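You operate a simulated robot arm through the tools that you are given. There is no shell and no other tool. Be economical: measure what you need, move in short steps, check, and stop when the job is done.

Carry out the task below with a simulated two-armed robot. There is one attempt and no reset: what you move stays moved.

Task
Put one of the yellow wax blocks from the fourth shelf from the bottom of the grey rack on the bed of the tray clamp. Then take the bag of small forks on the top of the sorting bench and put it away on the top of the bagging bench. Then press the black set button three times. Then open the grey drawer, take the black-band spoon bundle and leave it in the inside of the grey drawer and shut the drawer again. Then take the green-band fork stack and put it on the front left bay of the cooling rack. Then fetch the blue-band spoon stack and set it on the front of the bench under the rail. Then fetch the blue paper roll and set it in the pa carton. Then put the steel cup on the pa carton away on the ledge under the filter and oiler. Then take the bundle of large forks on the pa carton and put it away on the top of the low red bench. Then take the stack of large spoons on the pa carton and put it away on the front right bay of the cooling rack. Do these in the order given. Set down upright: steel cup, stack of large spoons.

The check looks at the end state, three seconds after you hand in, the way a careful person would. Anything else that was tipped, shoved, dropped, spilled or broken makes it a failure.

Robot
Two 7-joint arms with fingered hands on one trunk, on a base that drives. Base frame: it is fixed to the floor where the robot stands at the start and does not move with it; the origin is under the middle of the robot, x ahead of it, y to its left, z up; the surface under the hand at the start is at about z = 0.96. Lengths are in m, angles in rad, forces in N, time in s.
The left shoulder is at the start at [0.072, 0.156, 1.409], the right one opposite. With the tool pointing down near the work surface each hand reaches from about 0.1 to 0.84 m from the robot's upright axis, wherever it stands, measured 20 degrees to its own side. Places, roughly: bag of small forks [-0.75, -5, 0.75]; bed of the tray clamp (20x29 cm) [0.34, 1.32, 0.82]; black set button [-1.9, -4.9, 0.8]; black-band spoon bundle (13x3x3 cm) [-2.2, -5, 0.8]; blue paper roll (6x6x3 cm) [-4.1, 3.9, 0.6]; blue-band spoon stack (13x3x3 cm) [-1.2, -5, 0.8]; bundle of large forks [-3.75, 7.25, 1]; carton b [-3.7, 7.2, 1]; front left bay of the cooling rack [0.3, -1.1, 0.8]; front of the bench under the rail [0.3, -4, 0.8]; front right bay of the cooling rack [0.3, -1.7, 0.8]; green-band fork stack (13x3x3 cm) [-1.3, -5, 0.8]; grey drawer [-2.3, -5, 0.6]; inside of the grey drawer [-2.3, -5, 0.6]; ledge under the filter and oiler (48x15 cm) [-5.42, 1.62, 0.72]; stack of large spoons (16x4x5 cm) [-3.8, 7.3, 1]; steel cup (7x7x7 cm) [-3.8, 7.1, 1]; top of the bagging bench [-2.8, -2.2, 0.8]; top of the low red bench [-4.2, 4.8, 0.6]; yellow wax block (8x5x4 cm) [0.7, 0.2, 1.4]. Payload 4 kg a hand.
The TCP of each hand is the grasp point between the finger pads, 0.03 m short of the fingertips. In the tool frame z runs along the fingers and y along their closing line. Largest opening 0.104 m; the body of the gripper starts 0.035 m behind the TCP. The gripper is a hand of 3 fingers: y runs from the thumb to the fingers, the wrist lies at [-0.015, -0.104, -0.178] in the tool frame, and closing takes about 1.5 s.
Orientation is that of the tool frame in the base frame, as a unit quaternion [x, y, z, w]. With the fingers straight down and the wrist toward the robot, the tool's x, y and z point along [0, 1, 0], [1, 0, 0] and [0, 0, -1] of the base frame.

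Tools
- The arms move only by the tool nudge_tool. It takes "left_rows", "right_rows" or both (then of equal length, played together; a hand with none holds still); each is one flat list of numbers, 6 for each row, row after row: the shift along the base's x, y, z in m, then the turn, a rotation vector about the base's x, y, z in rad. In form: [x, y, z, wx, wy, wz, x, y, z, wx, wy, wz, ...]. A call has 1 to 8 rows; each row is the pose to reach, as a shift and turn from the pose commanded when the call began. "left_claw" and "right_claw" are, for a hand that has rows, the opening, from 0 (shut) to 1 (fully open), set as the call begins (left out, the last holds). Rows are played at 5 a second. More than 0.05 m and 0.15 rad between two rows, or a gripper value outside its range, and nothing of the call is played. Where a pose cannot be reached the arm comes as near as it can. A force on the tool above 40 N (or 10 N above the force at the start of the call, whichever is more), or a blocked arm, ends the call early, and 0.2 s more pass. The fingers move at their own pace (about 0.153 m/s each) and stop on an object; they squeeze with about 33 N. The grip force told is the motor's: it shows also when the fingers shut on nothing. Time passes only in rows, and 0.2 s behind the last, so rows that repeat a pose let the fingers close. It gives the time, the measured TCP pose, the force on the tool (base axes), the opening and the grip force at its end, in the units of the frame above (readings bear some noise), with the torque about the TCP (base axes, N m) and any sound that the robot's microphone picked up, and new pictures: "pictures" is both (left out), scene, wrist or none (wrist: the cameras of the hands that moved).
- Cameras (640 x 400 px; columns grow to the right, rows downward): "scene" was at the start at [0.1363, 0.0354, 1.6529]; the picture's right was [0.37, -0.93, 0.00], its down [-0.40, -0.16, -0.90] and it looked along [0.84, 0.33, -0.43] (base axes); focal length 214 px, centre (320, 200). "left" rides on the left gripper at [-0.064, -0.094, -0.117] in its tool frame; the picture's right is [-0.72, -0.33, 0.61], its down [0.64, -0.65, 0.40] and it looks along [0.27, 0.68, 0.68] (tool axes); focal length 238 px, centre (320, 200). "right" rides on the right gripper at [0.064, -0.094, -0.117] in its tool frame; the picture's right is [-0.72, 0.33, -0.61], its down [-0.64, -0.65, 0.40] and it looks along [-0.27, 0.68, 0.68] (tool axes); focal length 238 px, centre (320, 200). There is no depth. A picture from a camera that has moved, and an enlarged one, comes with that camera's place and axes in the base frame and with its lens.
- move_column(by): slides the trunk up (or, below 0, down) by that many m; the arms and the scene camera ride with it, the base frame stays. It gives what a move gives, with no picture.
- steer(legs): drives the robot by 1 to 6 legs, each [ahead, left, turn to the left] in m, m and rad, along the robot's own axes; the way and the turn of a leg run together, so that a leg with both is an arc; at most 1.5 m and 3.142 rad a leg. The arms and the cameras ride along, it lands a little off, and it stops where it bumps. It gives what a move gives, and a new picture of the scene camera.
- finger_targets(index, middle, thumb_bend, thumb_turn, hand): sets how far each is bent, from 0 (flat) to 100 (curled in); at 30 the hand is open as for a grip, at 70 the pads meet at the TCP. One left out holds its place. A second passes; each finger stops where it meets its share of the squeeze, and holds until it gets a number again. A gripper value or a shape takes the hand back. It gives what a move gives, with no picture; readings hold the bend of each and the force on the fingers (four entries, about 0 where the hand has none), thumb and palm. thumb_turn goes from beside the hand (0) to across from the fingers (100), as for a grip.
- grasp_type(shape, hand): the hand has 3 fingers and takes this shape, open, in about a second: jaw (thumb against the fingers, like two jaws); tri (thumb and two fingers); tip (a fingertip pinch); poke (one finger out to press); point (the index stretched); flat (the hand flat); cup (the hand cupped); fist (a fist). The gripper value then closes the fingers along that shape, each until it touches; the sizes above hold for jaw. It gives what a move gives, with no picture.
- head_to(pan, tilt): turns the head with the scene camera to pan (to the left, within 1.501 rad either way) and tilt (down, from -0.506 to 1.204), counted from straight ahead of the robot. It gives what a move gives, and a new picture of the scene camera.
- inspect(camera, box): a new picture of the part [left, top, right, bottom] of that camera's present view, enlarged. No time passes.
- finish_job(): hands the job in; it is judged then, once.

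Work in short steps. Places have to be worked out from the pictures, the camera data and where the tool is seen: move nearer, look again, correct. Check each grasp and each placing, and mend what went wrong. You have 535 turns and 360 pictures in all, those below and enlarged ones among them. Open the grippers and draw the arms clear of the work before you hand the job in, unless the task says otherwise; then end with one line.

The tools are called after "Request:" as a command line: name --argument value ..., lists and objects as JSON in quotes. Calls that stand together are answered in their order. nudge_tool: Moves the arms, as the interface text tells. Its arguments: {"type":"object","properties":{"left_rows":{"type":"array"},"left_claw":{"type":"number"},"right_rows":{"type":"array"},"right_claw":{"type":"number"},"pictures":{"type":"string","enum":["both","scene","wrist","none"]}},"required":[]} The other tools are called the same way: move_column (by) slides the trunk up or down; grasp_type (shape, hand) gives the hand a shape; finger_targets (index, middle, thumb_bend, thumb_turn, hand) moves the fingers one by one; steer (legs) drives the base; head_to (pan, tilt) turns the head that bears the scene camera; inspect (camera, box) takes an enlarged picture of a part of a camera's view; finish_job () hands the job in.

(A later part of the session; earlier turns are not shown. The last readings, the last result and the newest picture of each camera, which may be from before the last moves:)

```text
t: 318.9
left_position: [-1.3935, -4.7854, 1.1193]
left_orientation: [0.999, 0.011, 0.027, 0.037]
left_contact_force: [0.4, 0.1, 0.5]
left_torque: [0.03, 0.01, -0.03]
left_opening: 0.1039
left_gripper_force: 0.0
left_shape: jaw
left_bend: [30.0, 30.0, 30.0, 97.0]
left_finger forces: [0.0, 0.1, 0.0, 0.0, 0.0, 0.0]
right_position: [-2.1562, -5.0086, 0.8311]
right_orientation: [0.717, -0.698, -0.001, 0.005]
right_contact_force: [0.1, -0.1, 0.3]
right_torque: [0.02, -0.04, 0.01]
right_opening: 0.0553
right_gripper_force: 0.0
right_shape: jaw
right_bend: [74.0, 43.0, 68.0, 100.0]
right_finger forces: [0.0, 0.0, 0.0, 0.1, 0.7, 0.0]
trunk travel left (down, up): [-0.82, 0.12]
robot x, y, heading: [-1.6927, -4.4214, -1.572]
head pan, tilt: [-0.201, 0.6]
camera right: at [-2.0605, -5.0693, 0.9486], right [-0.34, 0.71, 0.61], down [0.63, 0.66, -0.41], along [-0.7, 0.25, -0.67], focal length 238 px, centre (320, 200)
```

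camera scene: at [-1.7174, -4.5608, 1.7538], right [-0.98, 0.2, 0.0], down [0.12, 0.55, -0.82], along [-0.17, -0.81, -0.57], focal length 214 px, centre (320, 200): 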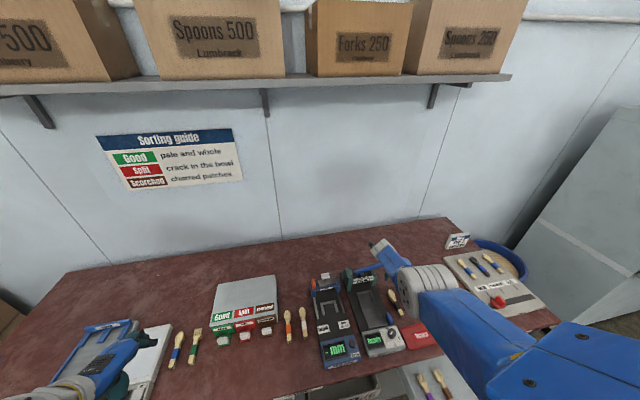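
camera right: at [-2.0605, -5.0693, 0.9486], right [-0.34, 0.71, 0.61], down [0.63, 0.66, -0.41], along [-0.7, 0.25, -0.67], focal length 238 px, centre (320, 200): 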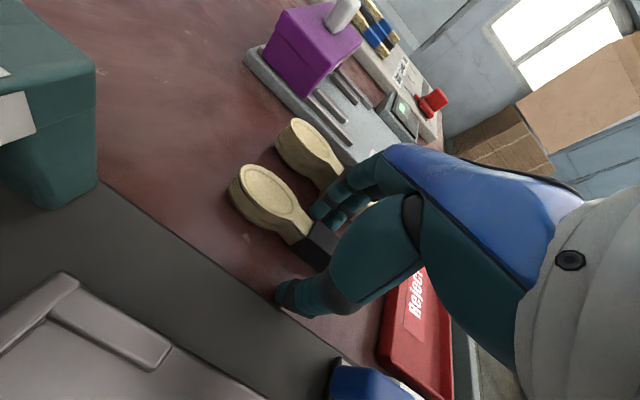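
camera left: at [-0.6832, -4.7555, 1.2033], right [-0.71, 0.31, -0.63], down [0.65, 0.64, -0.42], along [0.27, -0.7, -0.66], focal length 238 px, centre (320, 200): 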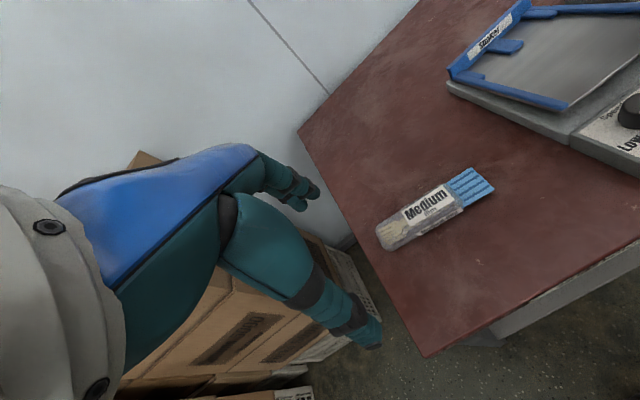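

Fingers straddle the black-band bundle. I close and lift.

Request:
nudge_tool --right_rows '[0, 0, 0, 0, 0, 0, 0, 0, 0, 0, 0, 0, 0, 0, 0, 0, 0, 0, 0, 0, 0, 0, 0, 0, 0, 0, 0, 0, 0, 0, 0, 0, 0, 0, 0, 0]' --right_claw 0 --pictures "none"

Request:
move_column --by 0.12

Request:
inspect --camera "right" --box '[0, 0, 640, 400]'

```text
t: 320.3
left_position: [-1.3932, -4.7841, 1.1191]
left_orientation: [0.999, 0.01, 0.027, 0.036]
left_contact_force: [0.0, 0.5, 0.5]
left_torque: [0.04, -0.01, 0.0]
left_opening: 0.1037
left_gripper_force: 0.2
left_shape: jaw
left_bend: [30.0, 30.0, 30.0, 97.0]
left_finger forces: [0.0, 0.0, 0.1, 0.0, 0.0, 0.0]
right_position: [-2.1564, -5.008, 0.8316]
right_orientation: [0.716, -0.698, -0.001, 0.004]
right_contact_force: [0.9, -0.1, 0.0]
right_torque: [0.01, -0.03, 0.0]
right_opening: 0.0132
right_gripper_force: 32.4
right_shape: jaw
right_bend: [70.0, 70.0, 73.0, 100.0]
right_finger forces: [18.1, 9.2, 0.0, 0.0, 27.2, 0.0]
trunk travel left (down, up): [-0.82, 0.12]
robot x, y, heading: [-1.6996, -4.4205, -1.575]
head pan, tilt: [-0.201, 0.6]
```

```text
t: 321.8
left_position: [-1.3929, -4.7847, 1.2384]
left_orientation: [0.999, 0.012, 0.027, 0.036]
left_contact_force: [0.1, 0.0, 0.1]
left_torque: [-0.02, 0.01, -0.01]
left_opening: 0.1038
left_gripper_force: 0.1
left_shape: jaw
left_bend: [30.0, 30.0, 30.0, 97.0]
left_finger forces: [0.0, 0.0, 0.1, 0.0, 0.1, 0.1]
right_position: [-2.1559, -5.0068, 0.9498]
right_orientation: [0.716, -0.698, -0.001, 0.005]
right_contact_force: [-0.2, -0.9, -0.7]
right_torque: [0.0, 0.02, -0.01]
right_opening: 0.0136
right_gripper_force: 33.5
right_shape: jaw
right_bend: [70.0, 70.0, 73.0, 100.0]
right_finger forces: [18.0, 9.2, 0.0, 0.0, 27.2, 0.0]
trunk travel left (down, up): [-0.94, 0.0]
robot x, y, heading: [-1.696, -4.4227, -1.576]
head pan, tilt: [-0.201, 0.6]
```

```text
1.00 times, centred on (320, 200) of right (not enlarged: the box is as wide or as high as the picture)
camera zoom: at [-2.0604, -5.0684, 1.0689], right [-0.34, 0.71, 0.61], down [0.63, 0.66, -0.41], along [-0.7, 0.25, -0.67], focal length 238 px, centre (320, 200)
```

zoom: 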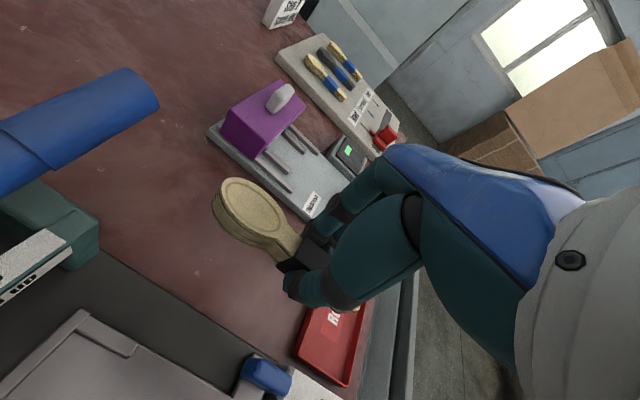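

Got it, 1.4 cm thick at the band. I back off, bring the hand to the robot's front right, and go in front of the drawer.

Request:
steer --legs '[[-0.5, 0, 0]]'

Request:
nudge_tool --right_rows '[0.04, -0.01, 0, 0, 0, 0, 0.08, -0.02, 0, 0, 0, 0, 0.12, -0.03, 0, 0, 0, 0, 0.16, -0.04, 0, 0, 0, 0, 0.2, -0.05, 0, 0, 0, 0, 0.24, -0.06, 0, 0, 0, 0, 0.26, -0.07, 0, 0, 0, 0]' --pictures "none"

Request:
steer --legs '[[0, -0.46, 0.005]]'

```text
t: 324.7
left_position: [-1.3909, -4.2932, 1.2387]
left_orientation: [0.999, 0.009, 0.027, 0.035]
left_contact_force: [-0.5, 0.0, -0.4]
left_torque: [-0.01, 0.01, 0.01]
left_opening: 0.1038
left_gripper_force: 0.1
left_shape: jaw
left_bend: [30.0, 30.0, 30.0, 97.0]
left_finger forces: [0.0, 0.0, 0.1, 0.0, 0.0, 0.1]
right_position: [-2.1543, -4.513, 0.9498]
right_orientation: [0.716, -0.698, -0.002, 0.004]
right_contact_force: [-0.2, -0.6, 0.2]
right_torque: [0.03, 0.02, 0.0]
right_opening: 0.0136
right_gripper_force: 32.8
right_shape: jaw
right_bend: [70.0, 70.0, 73.0, 100.0]
right_finger forces: [18.0, 9.3, 0.0, 0.0, 27.3, 0.0]
trunk travel left (down, up): [-0.94, 0.0]
robot x, y, heading: [-1.6953, -3.9272, -1.576]
head pan, tilt: [-0.201, 0.6]
camera scene: at [-1.7125, -4.0701, 1.7533], right [-0.98, 0.2, 0.0], down [0.12, 0.56, -0.82], along [-0.17, -0.8, -0.57], focal length 214 px, centre (320, 200)
```

scene: 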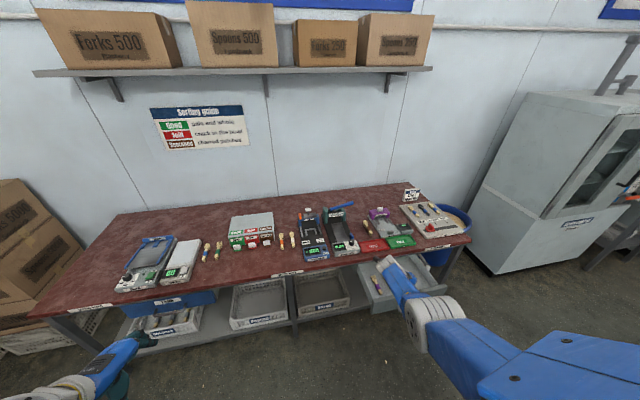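

```text
t: 326.3
left_position: [-1.3889, -4.2904, 1.239]
left_orientation: [0.999, 0.011, 0.028, 0.038]
left_contact_force: [0.1, -0.7, 1.2]
left_torque: [0.05, 0.0, -0.04]
left_opening: 0.1038
left_gripper_force: 0.1
left_shape: jaw
left_bend: [30.0, 30.0, 30.0, 97.0]
left_finger forces: [0.0, 0.0, 0.0, 0.0, 0.0, 0.0]
right_position: [-1.9256, -4.5367, 0.9696]
right_orientation: [0.716, -0.698, -0.002, 0.006]
right_contact_force: [0.5, 0.7, -0.6]
right_torque: [0.05, 0.02, -0.03]
right_opening: 0.0134
right_gripper_force: 33.2
right_shape: jaw
right_bend: [70.0, 70.0, 73.0, 100.0]
right_finger forces: [17.9, 9.5, 0.0, 0.0, 27.2, 0.0]
right hand out of reach, approached as far as the arm can: row 3, 4, 5, 6, 7
trunk travel left (down, up): [-0.94, 0.0]
robot x, y, heading: [-1.6924, -3.9257, -1.574]
head pan, tilt: [-0.201, 0.6]
```

```text
t: 329.0
left_position: [-1.8363, -4.2857, 1.2377]
left_orientation: [0.999, 0.017, 0.027, 0.039]
left_contact_force: [-0.2, -0.4, -0.1]
left_torque: [0.01, -0.03, 0.0]
left_opening: 0.1038
left_gripper_force: 0.1
left_shape: jaw
left_bend: [30.0, 30.0, 30.0, 97.0]
left_finger forces: [0.0, 0.0, 0.1, 0.0, 0.0, 0.0]
right_position: [-2.3716, -4.54, 0.9696]
right_orientation: [0.719, -0.695, -0.001, 0.007]
right_contact_force: [-0.5, -0.7, -0.3]
right_torque: [0.0, -0.02, -0.02]
right_opening: 0.0135
right_gripper_force: 32.6
right_shape: jaw
right_bend: [70.0, 70.0, 73.0, 100.0]
right_finger forces: [17.9, 9.4, 0.0, 0.0, 27.3, 0.0]
trunk travel left (down, up): [-0.94, 0.0]
robot x, y, heading: [-2.1479, -3.9301, -1.568]
head pan, tilt: [-0.201, 0.6]
camera scene: at [-2.1588, -4.0655, 1.7537], right [-0.98, 0.2, 0.0], down [0.11, 0.56, -0.82], along [-0.16, -0.81, -0.57], focal length 214 px, centre (320, 200)
```

scene: 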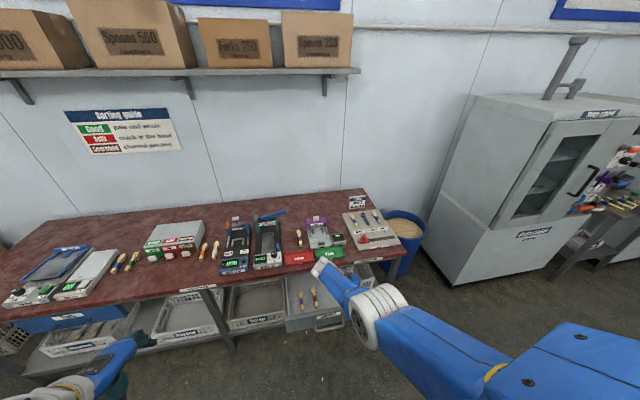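

I drive ahead 0.155 so the bundle is over the drawer, then lower the trunk 0.25 and look.

Request:
steer --legs '[[0.155, 0, 0]]'

Request:
move_column --by -0.22

Request:
inspect --camera "right" --box '[0, 0, 640, 400]'

Request:
head_to --pan -0.3 --tilt 0.85

```text
t: 330.4
left_position: [-1.8386, -4.4321, 1.2415]
left_orientation: [0.998, 0.017, 0.03, 0.043]
left_contact_force: [-0.4, 0.8, -0.2]
left_torque: [-0.04, -0.03, 0.01]
left_opening: 0.104
left_gripper_force: 0.1
left_shape: jaw
left_bend: [30.0, 30.0, 30.0, 97.0]
left_finger forces: [0.0, 0.0, 0.0, 0.0, 0.0, 0.0]
right_position: [-2.3733, -4.6873, 0.9725]
right_orientation: [0.719, -0.694, 0.001, 0.008]
right_contact_force: [-0.1, 0.0, -0.7]
right_torque: [-0.02, 0.0, -0.03]
right_opening: 0.0135
right_gripper_force: 33.5
right_shape: jaw
right_bend: [70.0, 70.0, 73.0, 100.0]
right_finger forces: [17.9, 9.5, 0.0, 0.1, 27.4, 0.1]
trunk travel left (down, up): [-0.94, 0.0]
robot x, y, heading: [-2.1502, -4.08, -1.57]
head pan, tilt: [-0.201, 0.6]
camera scene: at [-2.1652, -4.2078, 1.7547], right [-0.98, 0.2, 0.0], down [0.11, 0.55, -0.83], along [-0.16, -0.81, -0.56], focal length 214 px, centre (320, 200)
```

scene: 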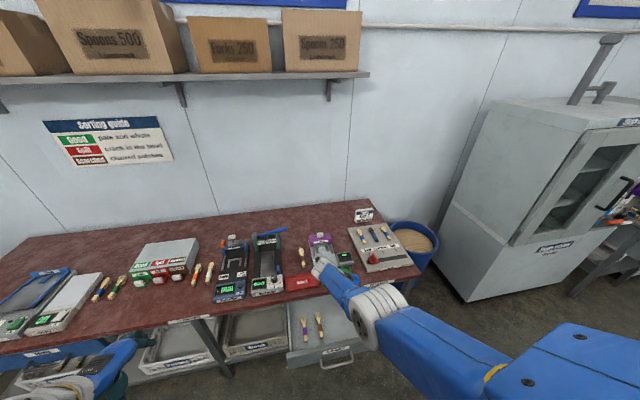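

```text
t: 332.8
left_position: [-1.8362, -4.4398, 1.0197]
left_orientation: [0.998, 0.019, 0.031, 0.041]
left_contact_force: [0.0, 0.6, -0.1]
left_torque: [0.02, 0.0, 0.02]
left_opening: 0.1039
left_gripper_force: 0.1
left_shape: jaw
left_bend: [30.0, 30.0, 30.0, 97.0]
left_finger forces: [0.0, 0.1, 0.1, 0.0, 0.0, 0.0]
right_position: [-2.3733, -4.6912, 0.7491]
right_orientation: [0.719, -0.695, -0.001, 0.006]
right_contact_force: [-0.3, -0.1, -0.9]
right_torque: [0.03, -0.01, 0.03]
right_opening: 0.0134
right_gripper_force: 32.9
right_shape: jaw
right_bend: [70.0, 70.0, 73.0, 100.0]
right_finger forces: [17.9, 9.4, 0.0, 0.0, 27.3, 0.1]
trunk travel left (down, up): [-0.72, 0.22]
robot x, y, heading: [-2.1462, -4.0793, -1.571]
head pan, tilt: [-0.201, 0.6]
```

```text
1.00 times, centred on (320, 200) of right (not enlarged: the box is as wide or as high as the picture)
camera zoom: at [-2.2782, -4.753, 0.8667], right [-0.34, 0.71, 0.61], down [0.63, 0.66, -0.42], along [-0.7, 0.24, -0.67], focal length 238 px, centre (320, 200)
```

zoom: 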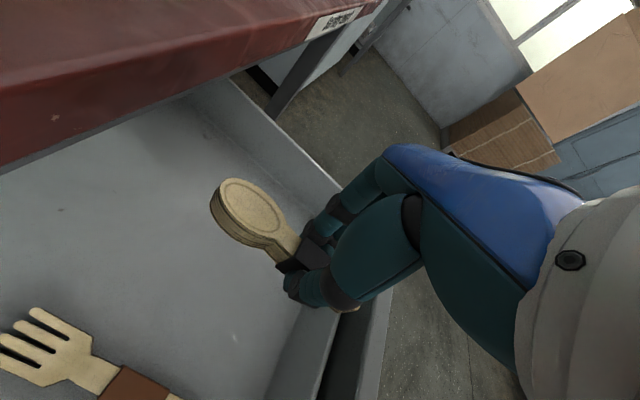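

```text
t: 333.5
left_position: [-1.8367, -4.4397, 1.0208]
left_orientation: [0.998, 0.019, 0.031, 0.042]
left_contact_force: [-0.5, -0.2, -0.4]
left_torque: [-0.01, -0.02, 0.0]
left_opening: 0.1037
left_gripper_force: 0.0
left_shape: jaw
left_bend: [30.0, 30.0, 30.0, 97.0]
left_finger forces: [0.0, 0.0, 0.0, 0.1, 0.1, 0.0]
right_position: [-2.3754, -4.6921, 0.7497]
right_orientation: [0.719, -0.695, 0.0, 0.005]
right_contact_force: [0.0, -0.1, 0.2]
right_torque: [-0.01, 0.01, -0.01]
right_opening: 0.0136
right_gripper_force: 32.8
right_shape: jaw
right_bend: [70.0, 70.0, 73.0, 100.0]
right_finger forces: [17.9, 9.4, 0.0, 0.1, 27.2, 0.1]
trunk travel left (down, up): [-0.72, 0.22]
robot x, y, heading: [-2.1499, -4.0772, -1.569]
head pan, tilt: [-0.3, 0.85]
camera scene: at [-2.1692, -4.2066, 1.5129], right [-0.96, 0.29, 0.0], down [0.22, 0.72, -0.66], along [-0.19, -0.63, -0.75], focal length 214 px, centre (320, 200)
```

scene: 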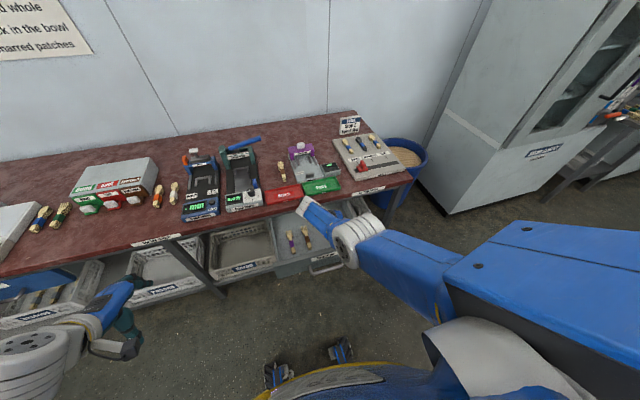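

The bundle is over the drawer, near its right wall. I shift 2 cm further in and lower.

Request:
nudge_tool --right_rows '[0.003, -0.012, 0, 0, 0, 0, 0.005, -0.022, 0, 0, 0, 0]' --pictures "none"

Request:
move_column --by -0.06

Request:
inspect --camera "right" --box '[0, 0, 640, 400]'

```text
t: 334.1
left_position: [-1.8361, -4.4413, 1.0198]
left_orientation: [0.998, 0.019, 0.031, 0.041]
left_contact_force: [-0.1, 0.3, 0.6]
left_torque: [0.02, 0.01, -0.01]
left_opening: 0.1041
left_gripper_force: 0.0
left_shape: jaw
left_bend: [30.0, 30.0, 30.0, 97.0]
left_finger forces: [0.1, 0.0, 0.1, 0.0, 0.1, 0.1]
right_position: [-2.3736, -4.6988, 0.757]
right_orientation: [0.72, -0.694, 0.0, 0.007]
right_contact_force: [0.3, -0.3, 0.1]
right_torque: [-0.03, 0.01, 0.01]
right_opening: 0.0133
right_gripper_force: 33.2
right_shape: jaw
right_bend: [70.0, 70.0, 73.0, 100.0]
right_finger forces: [17.9, 9.4, 0.1, 0.0, 27.2, 0.0]
right hand out of reach, approached as far as the arm can: row 1, 2
trunk travel left (down, up): [-0.72, 0.22]
robot x, y, heading: [-2.1469, -4.0737, -1.567]
head pan, tilt: [-0.3, 0.85]
```

```text
t: 335.1
left_position: [-1.8372, -4.4397, 0.9601]
left_orientation: [0.998, 0.019, 0.031, 0.042]
left_contact_force: [0.0, 0.6, 0.1]
left_torque: [0.02, 0.03, 0.0]
left_opening: 0.1038
left_gripper_force: 0.1
left_shape: jaw
left_bend: [30.0, 30.0, 30.0, 97.0]
left_finger forces: [0.1, 0.1, 0.1, 0.1, 0.0, 0.1]
right_position: [-2.3743, -4.699, 0.6971]
right_orientation: [0.72, -0.694, 0.0, 0.006]
right_contact_force: [-0.4, 0.5, -0.9]
right_torque: [0.04, 0.03, -0.01]
right_opening: 0.0136
right_gripper_force: 33.1
right_shape: jaw
right_bend: [70.0, 70.0, 73.0, 100.0]
right_finger forces: [17.9, 9.5, 0.1, 0.1, 27.4, 0.0]
trunk travel left (down, up): [-0.66, 0.28]
robot x, y, heading: [-2.1466, -4.0807, -1.564]
head pan, tilt: [-0.3, 0.85]
```

```text
1.00 times, centred on (320, 200) of right (not enlarged: the box is as wide or as high as the picture)
camera zoom: at [-2.2777, -4.7583, 0.8146], right [-0.34, 0.71, 0.61], down [0.63, 0.66, -0.42], along [-0.7, 0.24, -0.67], focal length 238 px, centre (320, 200)
```

zoom: 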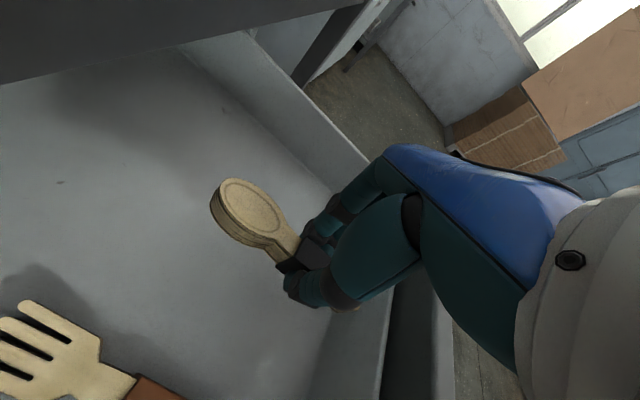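

The bundle is inside the walls. I nudge the base 2 cm forward for tail clearance and lower further.

Request:
steer --legs '[[0.02, 0, 0]]'

Request:
move_column --by -0.045

Request:
inspect --camera "right" --box '[0, 0, 640, 400]'

```text
t: 335.9
left_position: [-1.8369, -4.4557, 0.961]
left_orientation: [0.998, 0.02, 0.031, 0.043]
left_contact_force: [-0.5, 0.9, -0.1]
left_torque: [-0.04, -0.03, 0.02]
left_opening: 0.104
left_gripper_force: 0.1
left_shape: jaw
left_bend: [30.0, 30.0, 30.0, 97.0]
left_finger forces: [0.0, 0.1, 0.0, 0.0, 0.0, 0.0]
right_position: [-2.3733, -4.7154, 0.6999]
right_orientation: [0.719, -0.694, 0.002, 0.007]
right_contact_force: [0.2, 0.1, 0.3]
right_torque: [0.01, 0.01, 0.01]
right_opening: 0.0137
right_gripper_force: 32.7
right_shape: jaw
right_bend: [70.0, 70.0, 73.0, 100.0]
right_finger forces: [17.8, 9.4, 0.0, 0.0, 27.3, 0.1]
trunk travel left (down, up): [-0.66, 0.28]
robot x, y, heading: [-2.1462, -4.0975, -1.569]
head pan, tilt: [-0.3, 0.85]
camera scene: at [-2.1691, -4.2197, 1.4536], right [-0.96, 0.29, 0.0], down [0.22, 0.72, -0.66], along [-0.19, -0.63, -0.75], focal length 214 px, centre (320, 200)
```

scene: 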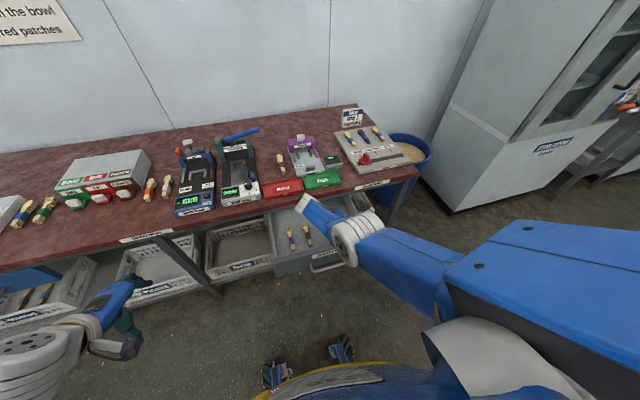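

```text
t: 336.8
left_position: [-1.8355, -4.4599, 0.9148]
left_orientation: [0.998, 0.02, 0.033, 0.043]
left_contact_force: [0.3, -1.0, 0.4]
left_torque: [0.02, 0.01, 0.0]
left_opening: 0.1039
left_gripper_force: 0.0
left_shape: jaw
left_bend: [30.0, 30.0, 30.0, 97.0]
left_finger forces: [0.0, 0.0, 0.0, 0.0, 0.1, 0.1]
right_position: [-2.3734, -4.7186, 0.652]
right_orientation: [0.72, -0.694, 0.0, 0.007]
right_contact_force: [0.3, 1.2, 4.6]
right_torque: [-0.02, -0.15, -0.01]
right_opening: 0.0136
right_gripper_force: 32.7
right_shape: jaw
right_bend: [70.0, 70.0, 73.0, 100.0]
right_finger forces: [18.3, 9.8, 0.0, 0.1, 28.5, 0.0]
trunk travel left (down, up): [-0.615, 0.325]
robot x, y, heading: [-2.1502, -4.101, -1.563]
head pan, tilt: [-0.3, 0.85]
```

```text
1.00 times, centred on (320, 200) of right (not enlarged: the box is as wide or as high as the picture)
camera zoom: at [-2.2769, -4.7784, 0.7699], right [-0.35, 0.71, 0.61], down [0.63, 0.66, -0.42], along [-0.7, 0.24, -0.67], focal length 238 px, centre (320, 200)
```

zoom: 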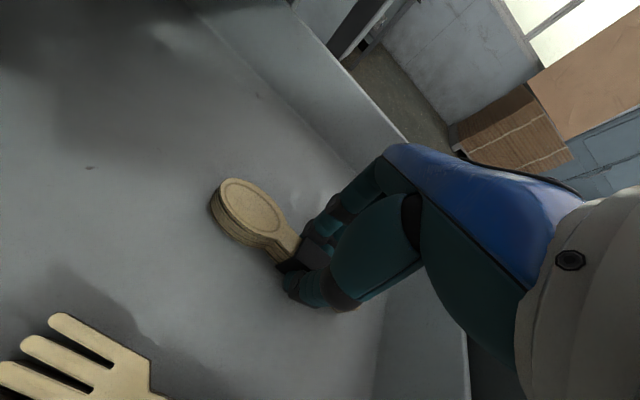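

The bundle touches the drawer floor (4.6 N). I open part-way and raise the trunk.

Request:
nudge_tool --right_rows '[0, 0, 0.001, 0, 0, 0, 0, 0, 0.001, 0, 0, 0, 0, 0, 0.001, 0, 0, 0, 0, 0, 0.001, 0, 0, 0]' --right_claw 0.5 --pictures "none"

Request:
move_column --by 0.2

Request:
inspect --camera "right" --box '[0, 0, 640, 400]'

```text
t: 337.8
left_position: [-1.8353, -4.4599, 0.9154]
left_orientation: [0.998, 0.022, 0.033, 0.043]
left_contact_force: [0.3, 0.2, 0.4]
left_torque: [0.01, 0.02, 0.0]
left_opening: 0.1039
left_gripper_force: 0.1
left_shape: jaw
left_bend: [30.0, 30.0, 30.0, 97.0]
left_finger forces: [0.1, 0.1, 0.1, 0.1, 0.1, 0.1]
right_position: [-2.3745, -4.7174, 0.6534]
right_orientation: [0.719, -0.695, 0.0, 0.006]
right_contact_force: [0.3, -0.6, 0.0]
right_torque: [-0.02, -0.01, 0.0]
right_opening: 0.0519
right_gripper_force: 0.1
right_shape: jaw
right_bend: [74.0, 45.0, 70.0, 100.0]
right_finger forces: [0.1, 0.1, 0.0, 0.1, 0.0, 0.0]
trunk travel left (down, up): [-0.615, 0.325]
robot x, y, heading: [-2.15, -4.1017, -1.567]
head pan, tilt: [-0.3, 0.85]
```

```text
t: 340.0
left_position: [-1.8346, -4.4609, 1.1147]
left_orientation: [0.998, 0.021, 0.033, 0.043]
left_contact_force: [-0.5, 0.1, 0.8]
left_torque: [-0.01, -0.01, 0.0]
left_opening: 0.1037
left_gripper_force: 0.1
left_shape: jaw
left_bend: [30.0, 30.0, 30.0, 97.0]
left_finger forces: [0.1, 0.0, 0.0, 0.0, 0.1, 0.0]
right_position: [-2.3733, -4.7191, 0.8526]
right_orientation: [0.72, -0.694, 0.0, 0.007]
right_contact_force: [0.2, 0.2, 0.0]
right_torque: [-0.01, 0.01, 0.01]
right_opening: 0.0516
right_gripper_force: 0.0
right_shape: jaw
right_bend: [74.0, 45.0, 70.0, 100.0]
right_finger forces: [0.1, 0.0, 0.0, 0.1, 0.0, 0.1]
trunk travel left (down, up): [-0.815, 0.125]
robot x, y, heading: [-2.1467, -4.0966, -1.571]
head pan, tilt: [-0.3, 0.85]
```

```text
1.00 times, centred on (320, 200) of right (not enlarged: the box is as wide or as high as the picture)
camera zoom: at [-2.2772, -4.7783, 0.9701], right [-0.35, 0.71, 0.61], down [0.63, 0.66, -0.42], along [-0.7, 0.24, -0.67], focal length 238 px, centre (320, 200)
```

zoom: 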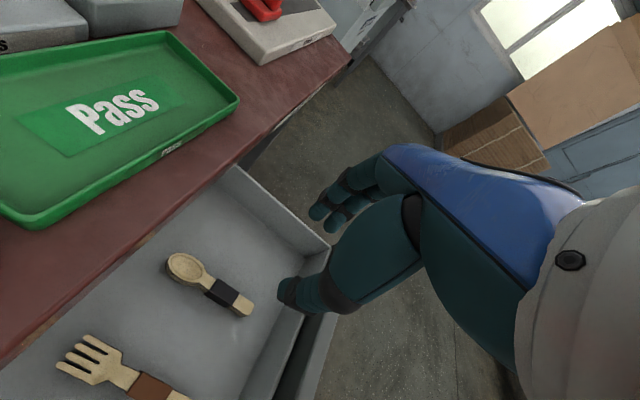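

The black-band bundle rests in the drawer. I back out, close the hand, lower it in front of the handle, and push the drawer shut with the base.

Request:
steer --legs '[[-0.28, 0, 0]]'

Request:
nudge_tool --right_rows '[0.035, 0, 0, 0, 0, 0, 0.07, 0, 0, 0, 0, 0, 0.07, 0, 0, 0, 0, 0, 0.07, 0, 0, 0, 0, 0, 0.07, 0, 0, 0, 0, 0]' --right_claw 0 --pictures "none"

Request:
move_column --by -0.19

Request:
inspect --camera "scene" --box '[160, 140, 480, 340]'

```text
t: 341.9
left_position: [-1.8361, -4.185, 1.1127]
left_orientation: [0.998, 0.021, 0.034, 0.042]
left_contact_force: [0.3, -1.0, 0.8]
left_torque: [0.02, 0.0, -0.02]
left_opening: 0.1039
left_gripper_force: 0.1
left_shape: jaw
left_bend: [30.0, 30.0, 30.0, 97.0]
left_finger forces: [0.0, 0.1, 0.0, 0.1, 0.0, 0.0]
right_position: [-2.3745, -4.4426, 0.8505]
right_orientation: [0.719, -0.695, 0.0, 0.005]
right_contact_force: [0.1, -0.3, -0.2]
right_torque: [0.04, 0.03, 0.01]
right_opening: 0.0515
right_gripper_force: 0.1
right_shape: jaw
right_bend: [74.0, 45.0, 70.0, 100.0]
right_finger forces: [0.0, 0.0, 0.1, 0.0, 0.1, 0.1]
trunk travel left (down, up): [-0.815, 0.125]
robot x, y, heading: [-2.1447, -3.8229, -1.569]
head pan, tilt: [-0.3, 0.85]
camera scene: at [-2.1704, -3.9531, 1.6073], right [-0.96, 0.29, 0.0], down [0.22, 0.72, -0.66], along [-0.19, -0.63, -0.75], focal length 214 px, centre (320, 200)
```

scene: 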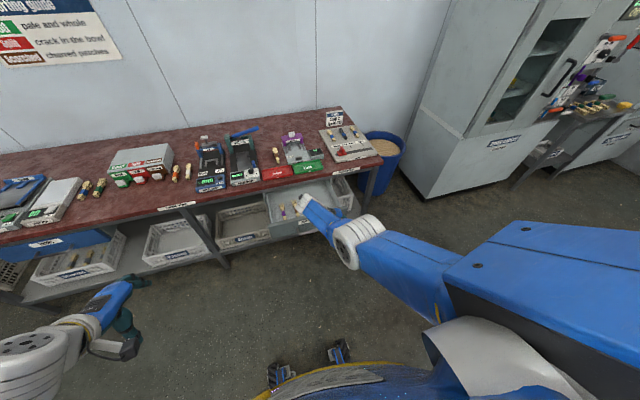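

```text
t: 343.1
left_position: [-1.8344, -4.181, 1.1149]
left_orientation: [0.998, 0.024, 0.036, 0.045]
left_contact_force: [-0.4, 0.3, -0.1]
left_torque: [0.0, 0.0, 0.02]
left_opening: 0.1037
left_gripper_force: 0.1
left_shape: jaw
left_bend: [30.0, 30.0, 30.0, 97.0]
left_finger forces: [0.0, 0.0, 0.0, 0.0, 0.0, 0.0]
right_position: [-2.3118, -4.4277, 0.8595]
right_orientation: [0.719, -0.695, 0.001, 0.007]
right_contact_force: [-0.4, -0.1, 0.7]
right_torque: [-0.01, 0.01, 0.03]
right_opening: 0.0
right_gripper_force: 32.9
right_shape: jaw
right_bend: [70.0, 70.0, 46.0, 100.0]
right_finger forces: [0.0, 0.0, 0.0, 0.0, 0.0, 0.1]
right hand out of reach, approached as far as the arm can: row 1, 2, 3, 4, 5
trunk travel left (down, up): [-0.815, 0.125]
robot x, y, heading: [-2.1508, -3.8196, -1.571]
head pan, tilt: [-0.3, 0.85]
```

```text
t: 345.2
left_position: [-1.8345, -4.1829, 0.9255]
left_orientation: [0.998, 0.024, 0.036, 0.045]
left_contact_force: [0.5, -1.0, -0.3]
left_torque: [-0.01, 0.0, 0.04]
left_opening: 0.1041
left_gripper_force: 0.1
left_shape: jaw
left_bend: [30.0, 30.0, 30.0, 97.0]
left_finger forces: [0.0, 0.0, 0.0, 0.1, 0.0, 0.0]
right_position: [-2.3105, -4.4264, 0.6695]
right_orientation: [0.718, -0.696, 0.001, 0.007]
right_contact_force: [-0.1, 0.7, 0.1]
right_torque: [-0.02, 0.02, -0.01]
right_opening: 0.0
right_gripper_force: 33.2
right_shape: jaw
right_bend: [70.0, 70.0, 46.0, 100.0]
right_finger forces: [0.0, 0.0, 0.1, 0.0, 0.0, 0.1]
trunk travel left (down, up): [-0.625, 0.315]
robot x, y, heading: [-2.1466, -3.8171, -1.568]
head pan, tilt: [-0.3, 0.85]
```

```text
2.00 times, centred on (320, 240) of scene
camera zoom: at [-2.1701, -3.9469, 1.4179], right [-0.96, 0.29, 0.0], down [0.22, 0.72, -0.66], along [-0.19, -0.63, -0.75], focal length 429 px, centre (320, 120)
```

zoom: 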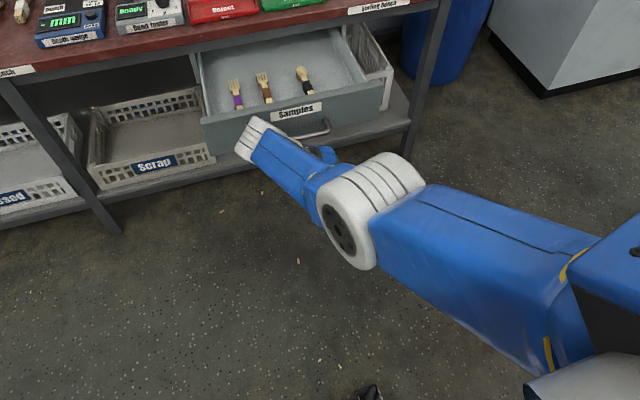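

All three bundles are visible in the drawer. I lower 3 cm more and push forward by driving.

Request:
move_column --by -0.03

Request:
steer --legs '[[0.12, 0, 0], [0.1, 0, 0]]'

```text
t: 345.9
left_position: [-1.8335, -4.1817, 0.8954]
left_orientation: [0.998, 0.023, 0.036, 0.046]
left_contact_force: [0.4, -1.2, 0.7]
left_torque: [-0.01, 0.0, -0.03]
left_opening: 0.104
left_gripper_force: 0.0
left_shape: jaw
left_bend: [30.0, 30.0, 30.0, 97.0]
left_finger forces: [0.0, 0.0, 0.0, 0.1, 0.0, 0.1]
right_position: [-2.3107, -4.4284, 0.6392]
right_orientation: [0.719, -0.695, 0.001, 0.008]
right_contact_force: [-0.5, 0.1, -0.4]
right_torque: [-0.01, 0.03, -0.05]
right_opening: 0.0
right_gripper_force: 32.7
right_shape: jaw
right_bend: [70.0, 70.0, 46.0, 100.0]
right_finger forces: [0.0, 0.1, 0.0, 0.0, 0.0, 0.0]
trunk travel left (down, up): [-0.595, 0.345]
robot x, y, heading: [-2.1482, -3.8171, -1.569]
head pan, tilt: [-0.3, 0.85]
```

```text
t: 347.9
left_position: [-1.8343, -4.3992, 0.8957]
left_orientation: [0.998, 0.022, 0.035, 0.047]
left_contact_force: [0.6, -0.1, 0.6]
left_torque: [-0.01, -0.03, 0.02]
left_opening: 0.104
left_gripper_force: 0.1
left_shape: jaw
left_bend: [30.0, 30.0, 30.0, 97.0]
left_finger forces: [0.1, 0.1, 0.0, 0.1, 0.1, 0.0]
right_position: [-2.3097, -4.6463, 0.6401]
right_orientation: [0.719, -0.695, 0.001, 0.008]
right_contact_force: [-0.2, -1.0, 0.5]
right_torque: [0.02, 0.0, -0.01]
right_opening: 0.0
right_gripper_force: 32.7
right_shape: jaw
right_bend: [70.0, 70.0, 46.0, 100.0]
right_finger forces: [0.0, 0.0, 0.1, 0.0, 0.0, 0.1]
trunk travel left (down, up): [-0.595, 0.345]
robot x, y, heading: [-2.1473, -4.0415, -1.564]
head pan, tilt: [-0.3, 0.85]
camera scene: at [-2.169, -4.1642, 1.3882], right [-0.96, 0.29, 0.0], down [0.22, 0.72, -0.66], along [-0.19, -0.63, -0.75], focal length 214 px, centre (320, 200)
```

scene: 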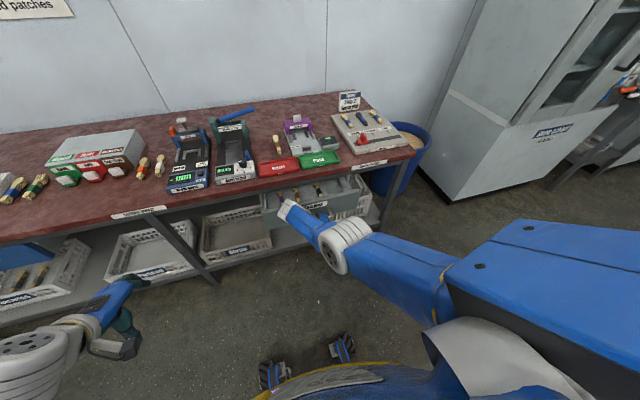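

The drawer is sliding in. I push another 0.13.

Request:
steer --legs '[[0.08, 0, 0], [0.055, 0, 0]]'

Request:
inspect --camera "right" --box '[0, 0, 640, 400]'

```text
t: 349.4
left_position: [-1.8267, -4.4989, 0.8982]
left_orientation: [0.997, 0.029, 0.042, 0.052]
left_contact_force: [-0.6, 0.1, 0.4]
left_torque: [0.02, 0.0, -0.01]
left_opening: 0.1039
left_gripper_force: 0.1
left_shape: jaw
left_bend: [30.0, 30.0, 30.0, 97.0]
left_finger forces: [0.1, 0.0, 0.0, 0.0, 0.0, 0.1]
right_position: [-2.309, -4.7343, 0.6315]
right_orientation: [0.719, -0.695, -0.007, 0.0]
right_contact_force: [0.0, 1.0, -0.6]
right_torque: [-0.09, -0.01, 0.02]
right_opening: 0.0
right_gripper_force: 33.3
right_shape: jaw
right_bend: [70.0, 70.0, 46.0, 100.0]
right_finger forces: [0.0, 0.1, 0.1, 0.1, 0.0, 0.0]
trunk travel left (down, up): [-0.595, 0.345]
robot x, y, heading: [-2.1454, -4.1383, -1.565]
head pan, tilt: [-0.3, 0.85]
stopped in leg 2: the force on the tool passed its limit at 87 N (the readings are from after the stop); the commanded pose is now the measured one
camera scene: at [-2.168, -4.2621, 1.3883], right [-0.96, 0.29, 0.0], down [0.22, 0.72, -0.66], along [-0.19, -0.63, -0.75], focal length 214 px, centre (320, 200)
```

scene: 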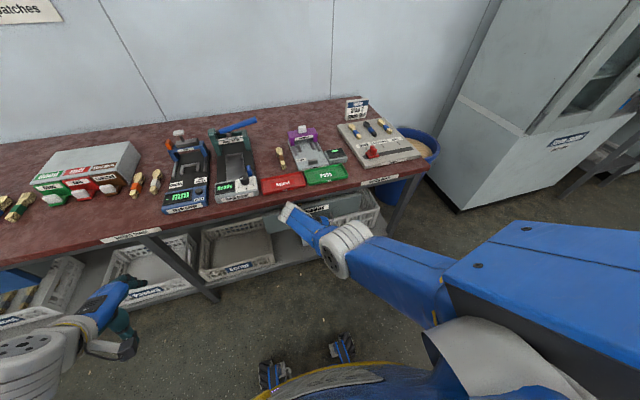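

```text
1.00 times, centred on (320, 200) of right (not enlarged: the box is as wide or as high as the picture)
camera zoom: at [-2.2126, -4.7957, 0.7481], right [-0.35, 0.7, 0.62], down [0.63, 0.67, -0.4], along [-0.7, 0.25, -0.67], focal length 238 px, centre (320, 200)
```

zoom: 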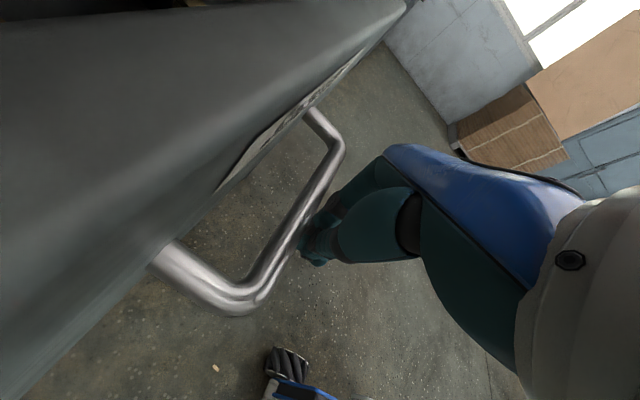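

A firm stop at 87 N: either the drawer is shut or something else touched. I zoom on the drawer.

Request:
inspect --camera "scene" --box '[220, 140, 420, 265]'

```text
3.20 times, centred on (320, 202) of scene
camera zoom: at [-2.168, -4.2621, 1.3883], right [-0.96, 0.29, 0.0], down [0.22, 0.72, -0.66], along [-0.19, -0.63, -0.75], focal length 686 px, centre (320, 192)
```

zoom: 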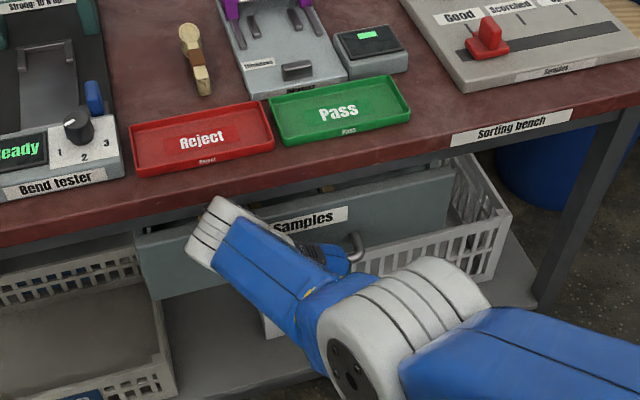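

The drawer is still ~3 cm open: my wrist hit the bench edge. I back off, pitch the hand forward so the fingertips lead, and push again.

Request:
steer --legs '[[-0.16, 0, 0]]'

Request:
nudge_tool --right_rows '[0, -0.005, 0, -0.14, 0, 0, 0, -0.01, 0, -0.28, 0, 0, 0, -0.015, 0, -0.42, 0, 0, 0, -0.02, 0.005, -0.56, 0, 0, 0, -0.025, 0.01, -0.7, 0, 0, 0, -0.03, 0.015, -0.84, 0, 0]' --pictures "wrist"

```text
t: 350.8
left_position: [-1.8284, -4.3462, 0.8959]
left_orientation: [0.998, 0.028, 0.041, 0.05]
left_contact_force: [0.2, -0.3, 0.2]
left_torque: [0.0, 0.0, 0.03]
left_opening: 0.1043
left_gripper_force: 0.0
left_shape: jaw
left_bend: [30.0, 30.0, 30.0, 97.0]
left_finger forces: [0.0, 0.1, 0.1, 0.0, 0.0, 0.0]
right_position: [-2.3114, -4.5783, 0.629]
right_orientation: [0.718, -0.696, -0.007, -0.001]
right_contact_force: [-0.1, 0.2, 0.2]
right_torque: [-0.01, 0.01, -0.03]
right_opening: 0.0
right_gripper_force: 32.7
right_shape: jaw
right_bend: [70.0, 70.0, 46.0, 100.0]
right_finger forces: [0.0, 0.1, 0.0, 0.0, 0.0, 0.0]
trunk travel left (down, up): [-0.595, 0.345]
robot x, y, heading: [-2.1474, -3.9779, -1.566]
head pan, tilt: [-0.3, 0.85]
camera scene: at [-2.169, -4.1101, 1.3875], right [-0.96, 0.29, 0.0], down [0.22, 0.72, -0.66], along [-0.2, -0.63, -0.75], focal length 214 px, centre (320, 200)
```

scene: 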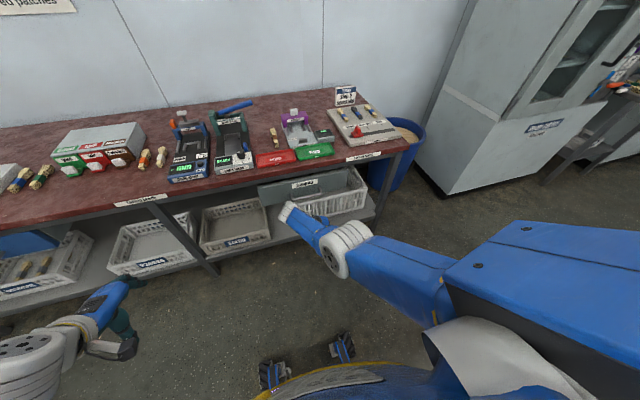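

```text
t: 352.2
left_position: [-1.8277, -4.3438, 0.8968]
left_orientation: [0.997, 0.029, 0.043, 0.052]
left_contact_force: [-0.1, -0.5, -0.7]
left_torque: [-0.01, 0.0, -0.03]
left_opening: 0.1039
left_gripper_force: 0.0
left_shape: jaw
left_bend: [30.0, 30.0, 30.0, 97.0]
left_finger forces: [0.0, 0.0, 0.0, 0.0, 0.1, 0.0]
right_position: [-2.3127, -4.6061, 0.6464]
right_orientation: [0.656, -0.637, 0.278, 0.294]
right_contact_force: [-0.5, -0.3, 0.4]
right_torque: [0.0, -0.03, 0.01]
right_opening: 0.0001
right_gripper_force: 33.1
right_shape: jaw
right_bend: [70.0, 70.0, 46.0, 100.0]
right_finger forces: [0.0, 0.1, 0.1, 0.0, 0.0, 0.1]
trunk travel left (down, up): [-0.595, 0.345]
robot x, y, heading: [-2.1448, -3.9793, -1.571]
head pan, tilt: [-0.3, 0.85]
camera right: at [-2.2155, -4.5619, 0.7707], right [-0.35, 0.93, -0.11], down [0.63, 0.14, -0.77], along [-0.7, -0.33, -0.63], focal length 238 px, centre (320, 200)
```

right: 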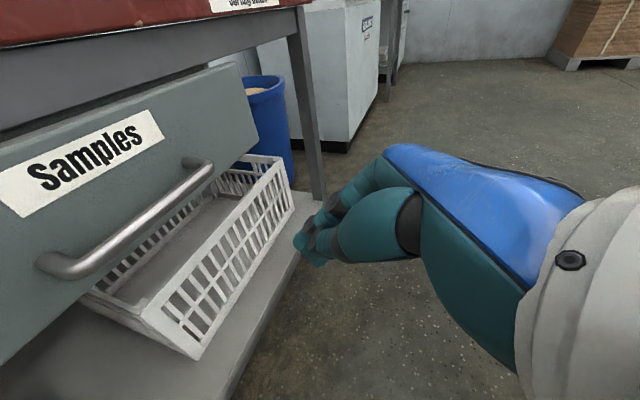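

The bar is nearly home (y≈-4.776). I push with the fingertips leading.

Request:
steer --legs '[[0.11, 0, 0], [0.03, 0, 0], [0.03, 0, 0]]'

Request:
inspect --camera "right" --box '[0, 0, 640, 400]'

```text
t: 354.5
left_position: [-1.8269, -4.5156, 0.8969]
left_orientation: [0.997, 0.031, 0.045, 0.052]
left_contact_force: [0.6, -0.5, 1.3]
left_torque: [0.02, -0.02, 0.01]
left_opening: 0.1036
left_gripper_force: 0.0
left_shape: jaw
left_bend: [30.0, 30.0, 30.0, 97.0]
left_finger forces: [0.0, 0.1, 0.0, 0.0, 0.0, 0.0]
right_position: [-2.3148, -4.7698, 0.6396]
right_orientation: [0.655, -0.643, 0.271, 0.289]
right_contact_force: [-1.0, 3.0, -0.4]
right_torque: [0.01, 0.0, -0.03]
right_opening: 0.0002
right_gripper_force: 33.2
right_shape: jaw
right_bend: [70.0, 70.0, 46.0, 100.0]
right_finger forces: [0.0, 0.1, 0.0, 0.0, 0.0, 0.0]
trunk travel left (down, up): [-0.595, 0.345]
robot x, y, heading: [-2.1455, -4.148, -1.571]
head pan, tilt: [-0.3, 0.85]
stopped in leg 3: the force on the tool passed its limit at 47 N (the readings are from after the stop); the commanded pose is now the measured one
camera scene: at [-2.1694, -4.2786, 1.3879], right [-0.96, 0.29, 0.0], down [0.22, 0.72, -0.66], along [-0.2, -0.63, -0.75], focal length 214 px, centre (320, 200)
```

scene: 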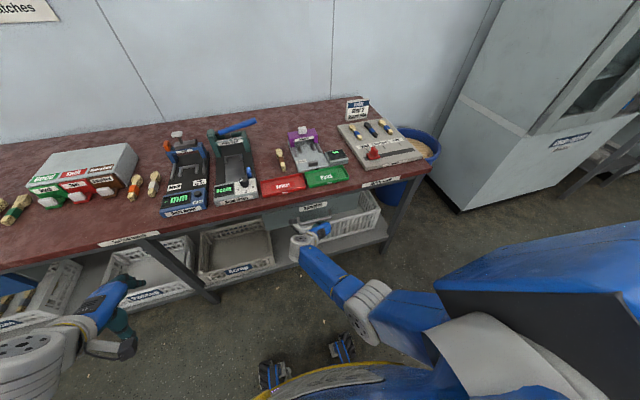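

```text
1.00 times, centred on (320, 200) of right (not enlarged: the box is as wide or as high as the picture)
camera zoom: at [-2.2178, -4.7292, 0.7642], right [-0.33, 0.94, -0.09], down [0.63, 0.15, -0.76], along [-0.7, -0.31, -0.64], focal length 238 px, centre (320, 200)
```

zoom: 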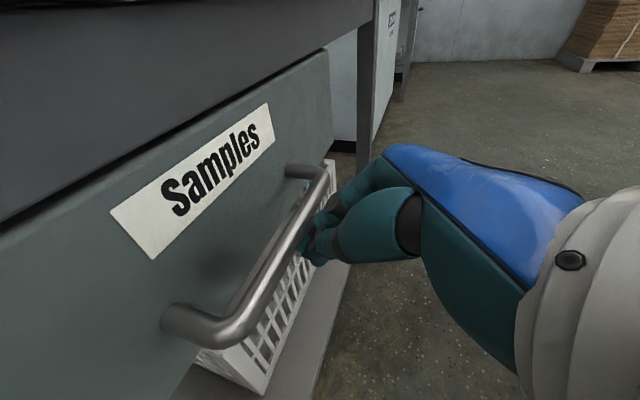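

The push ended at 47 N with the bar against the fingers. I back off and check that the drawer is fully shut.

Request:
steer --legs '[[-0.3, 0, 0]]'

Request:
inspect --camera "scene" --box '[220, 120, 440, 257]'

Request:
inspect --camera "right" --box '[0, 0, 320, 200]'

```text
t: 356.5
left_position: [-1.8261, -4.2152, 0.8969]
left_orientation: [0.997, 0.03, 0.044, 0.053]
left_contact_force: [0.2, -0.3, 0.5]
left_torque: [-0.04, -0.01, -0.02]
left_opening: 0.1038
left_gripper_force: 0.1
left_shape: jaw
left_bend: [30.0, 30.0, 30.0, 97.0]
left_finger forces: [0.1, 0.1, 0.1, 0.0, 0.1, 0.1]
right_position: [-2.3154, -4.4698, 0.6407]
right_orientation: [0.655, -0.643, 0.271, 0.29]
right_contact_force: [-0.2, -0.2, 0.0]
right_torque: [0.0, 0.0, 0.01]
right_opening: 0.0
right_gripper_force: 33.5
right_shape: jaw
right_bend: [70.0, 70.0, 46.0, 100.0]
right_finger forces: [0.0, 0.1, 0.0, 0.1, 0.0, 0.0]
trunk travel left (down, up): [-0.595, 0.345]
robot x, y, heading: [-2.1477, -3.8493, -1.568]
head pan, tilt: [-0.3, 0.85]
camera scene: at [-2.1697, -3.9786, 1.3877], right [-0.96, 0.29, 0.0], down [0.22, 0.72, -0.66], along [-0.19, -0.63, -0.75], focal length 214 px, centre (320, 200)
```

scene: 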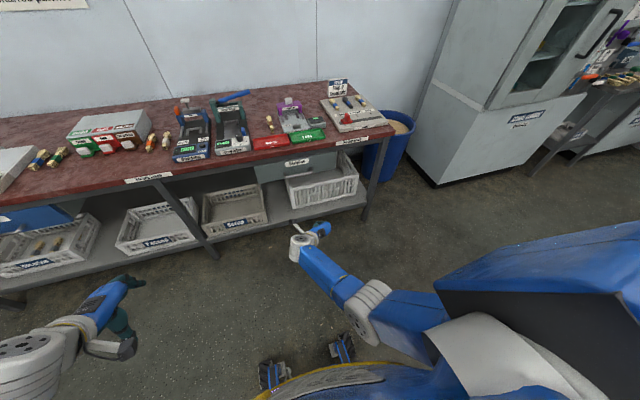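

```text
2.91 times, centred on (330, 188) of scene
camera zoom: at [-2.1697, -3.9786, 1.3877], right [-0.96, 0.29, 0.0], down [0.22, 0.72, -0.66], along [-0.19, -0.63, -0.75], focal length 624 px, centre (291, 234)
```

zoom: 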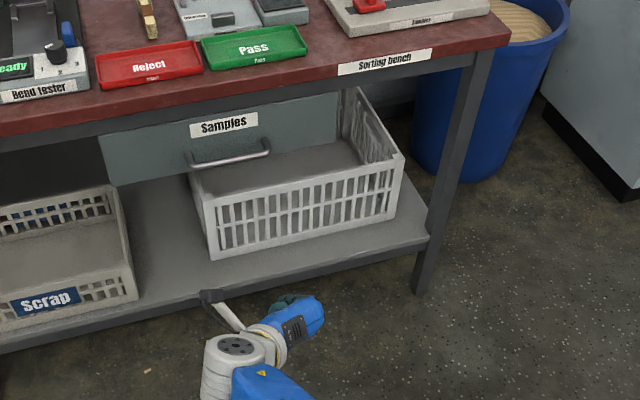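

```text
2.00 times, centred on (160, 100) of right
camera zoom: at [-2.2181, -4.4292, 0.7645], right [-0.34, 0.94, -0.09], down [0.63, 0.15, -0.76], along [-0.7, -0.31, -0.64], focal length 477 px, centre (640, 400)
```

zoom: 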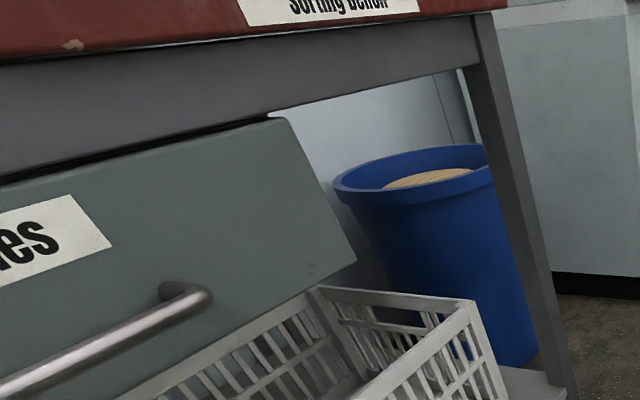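

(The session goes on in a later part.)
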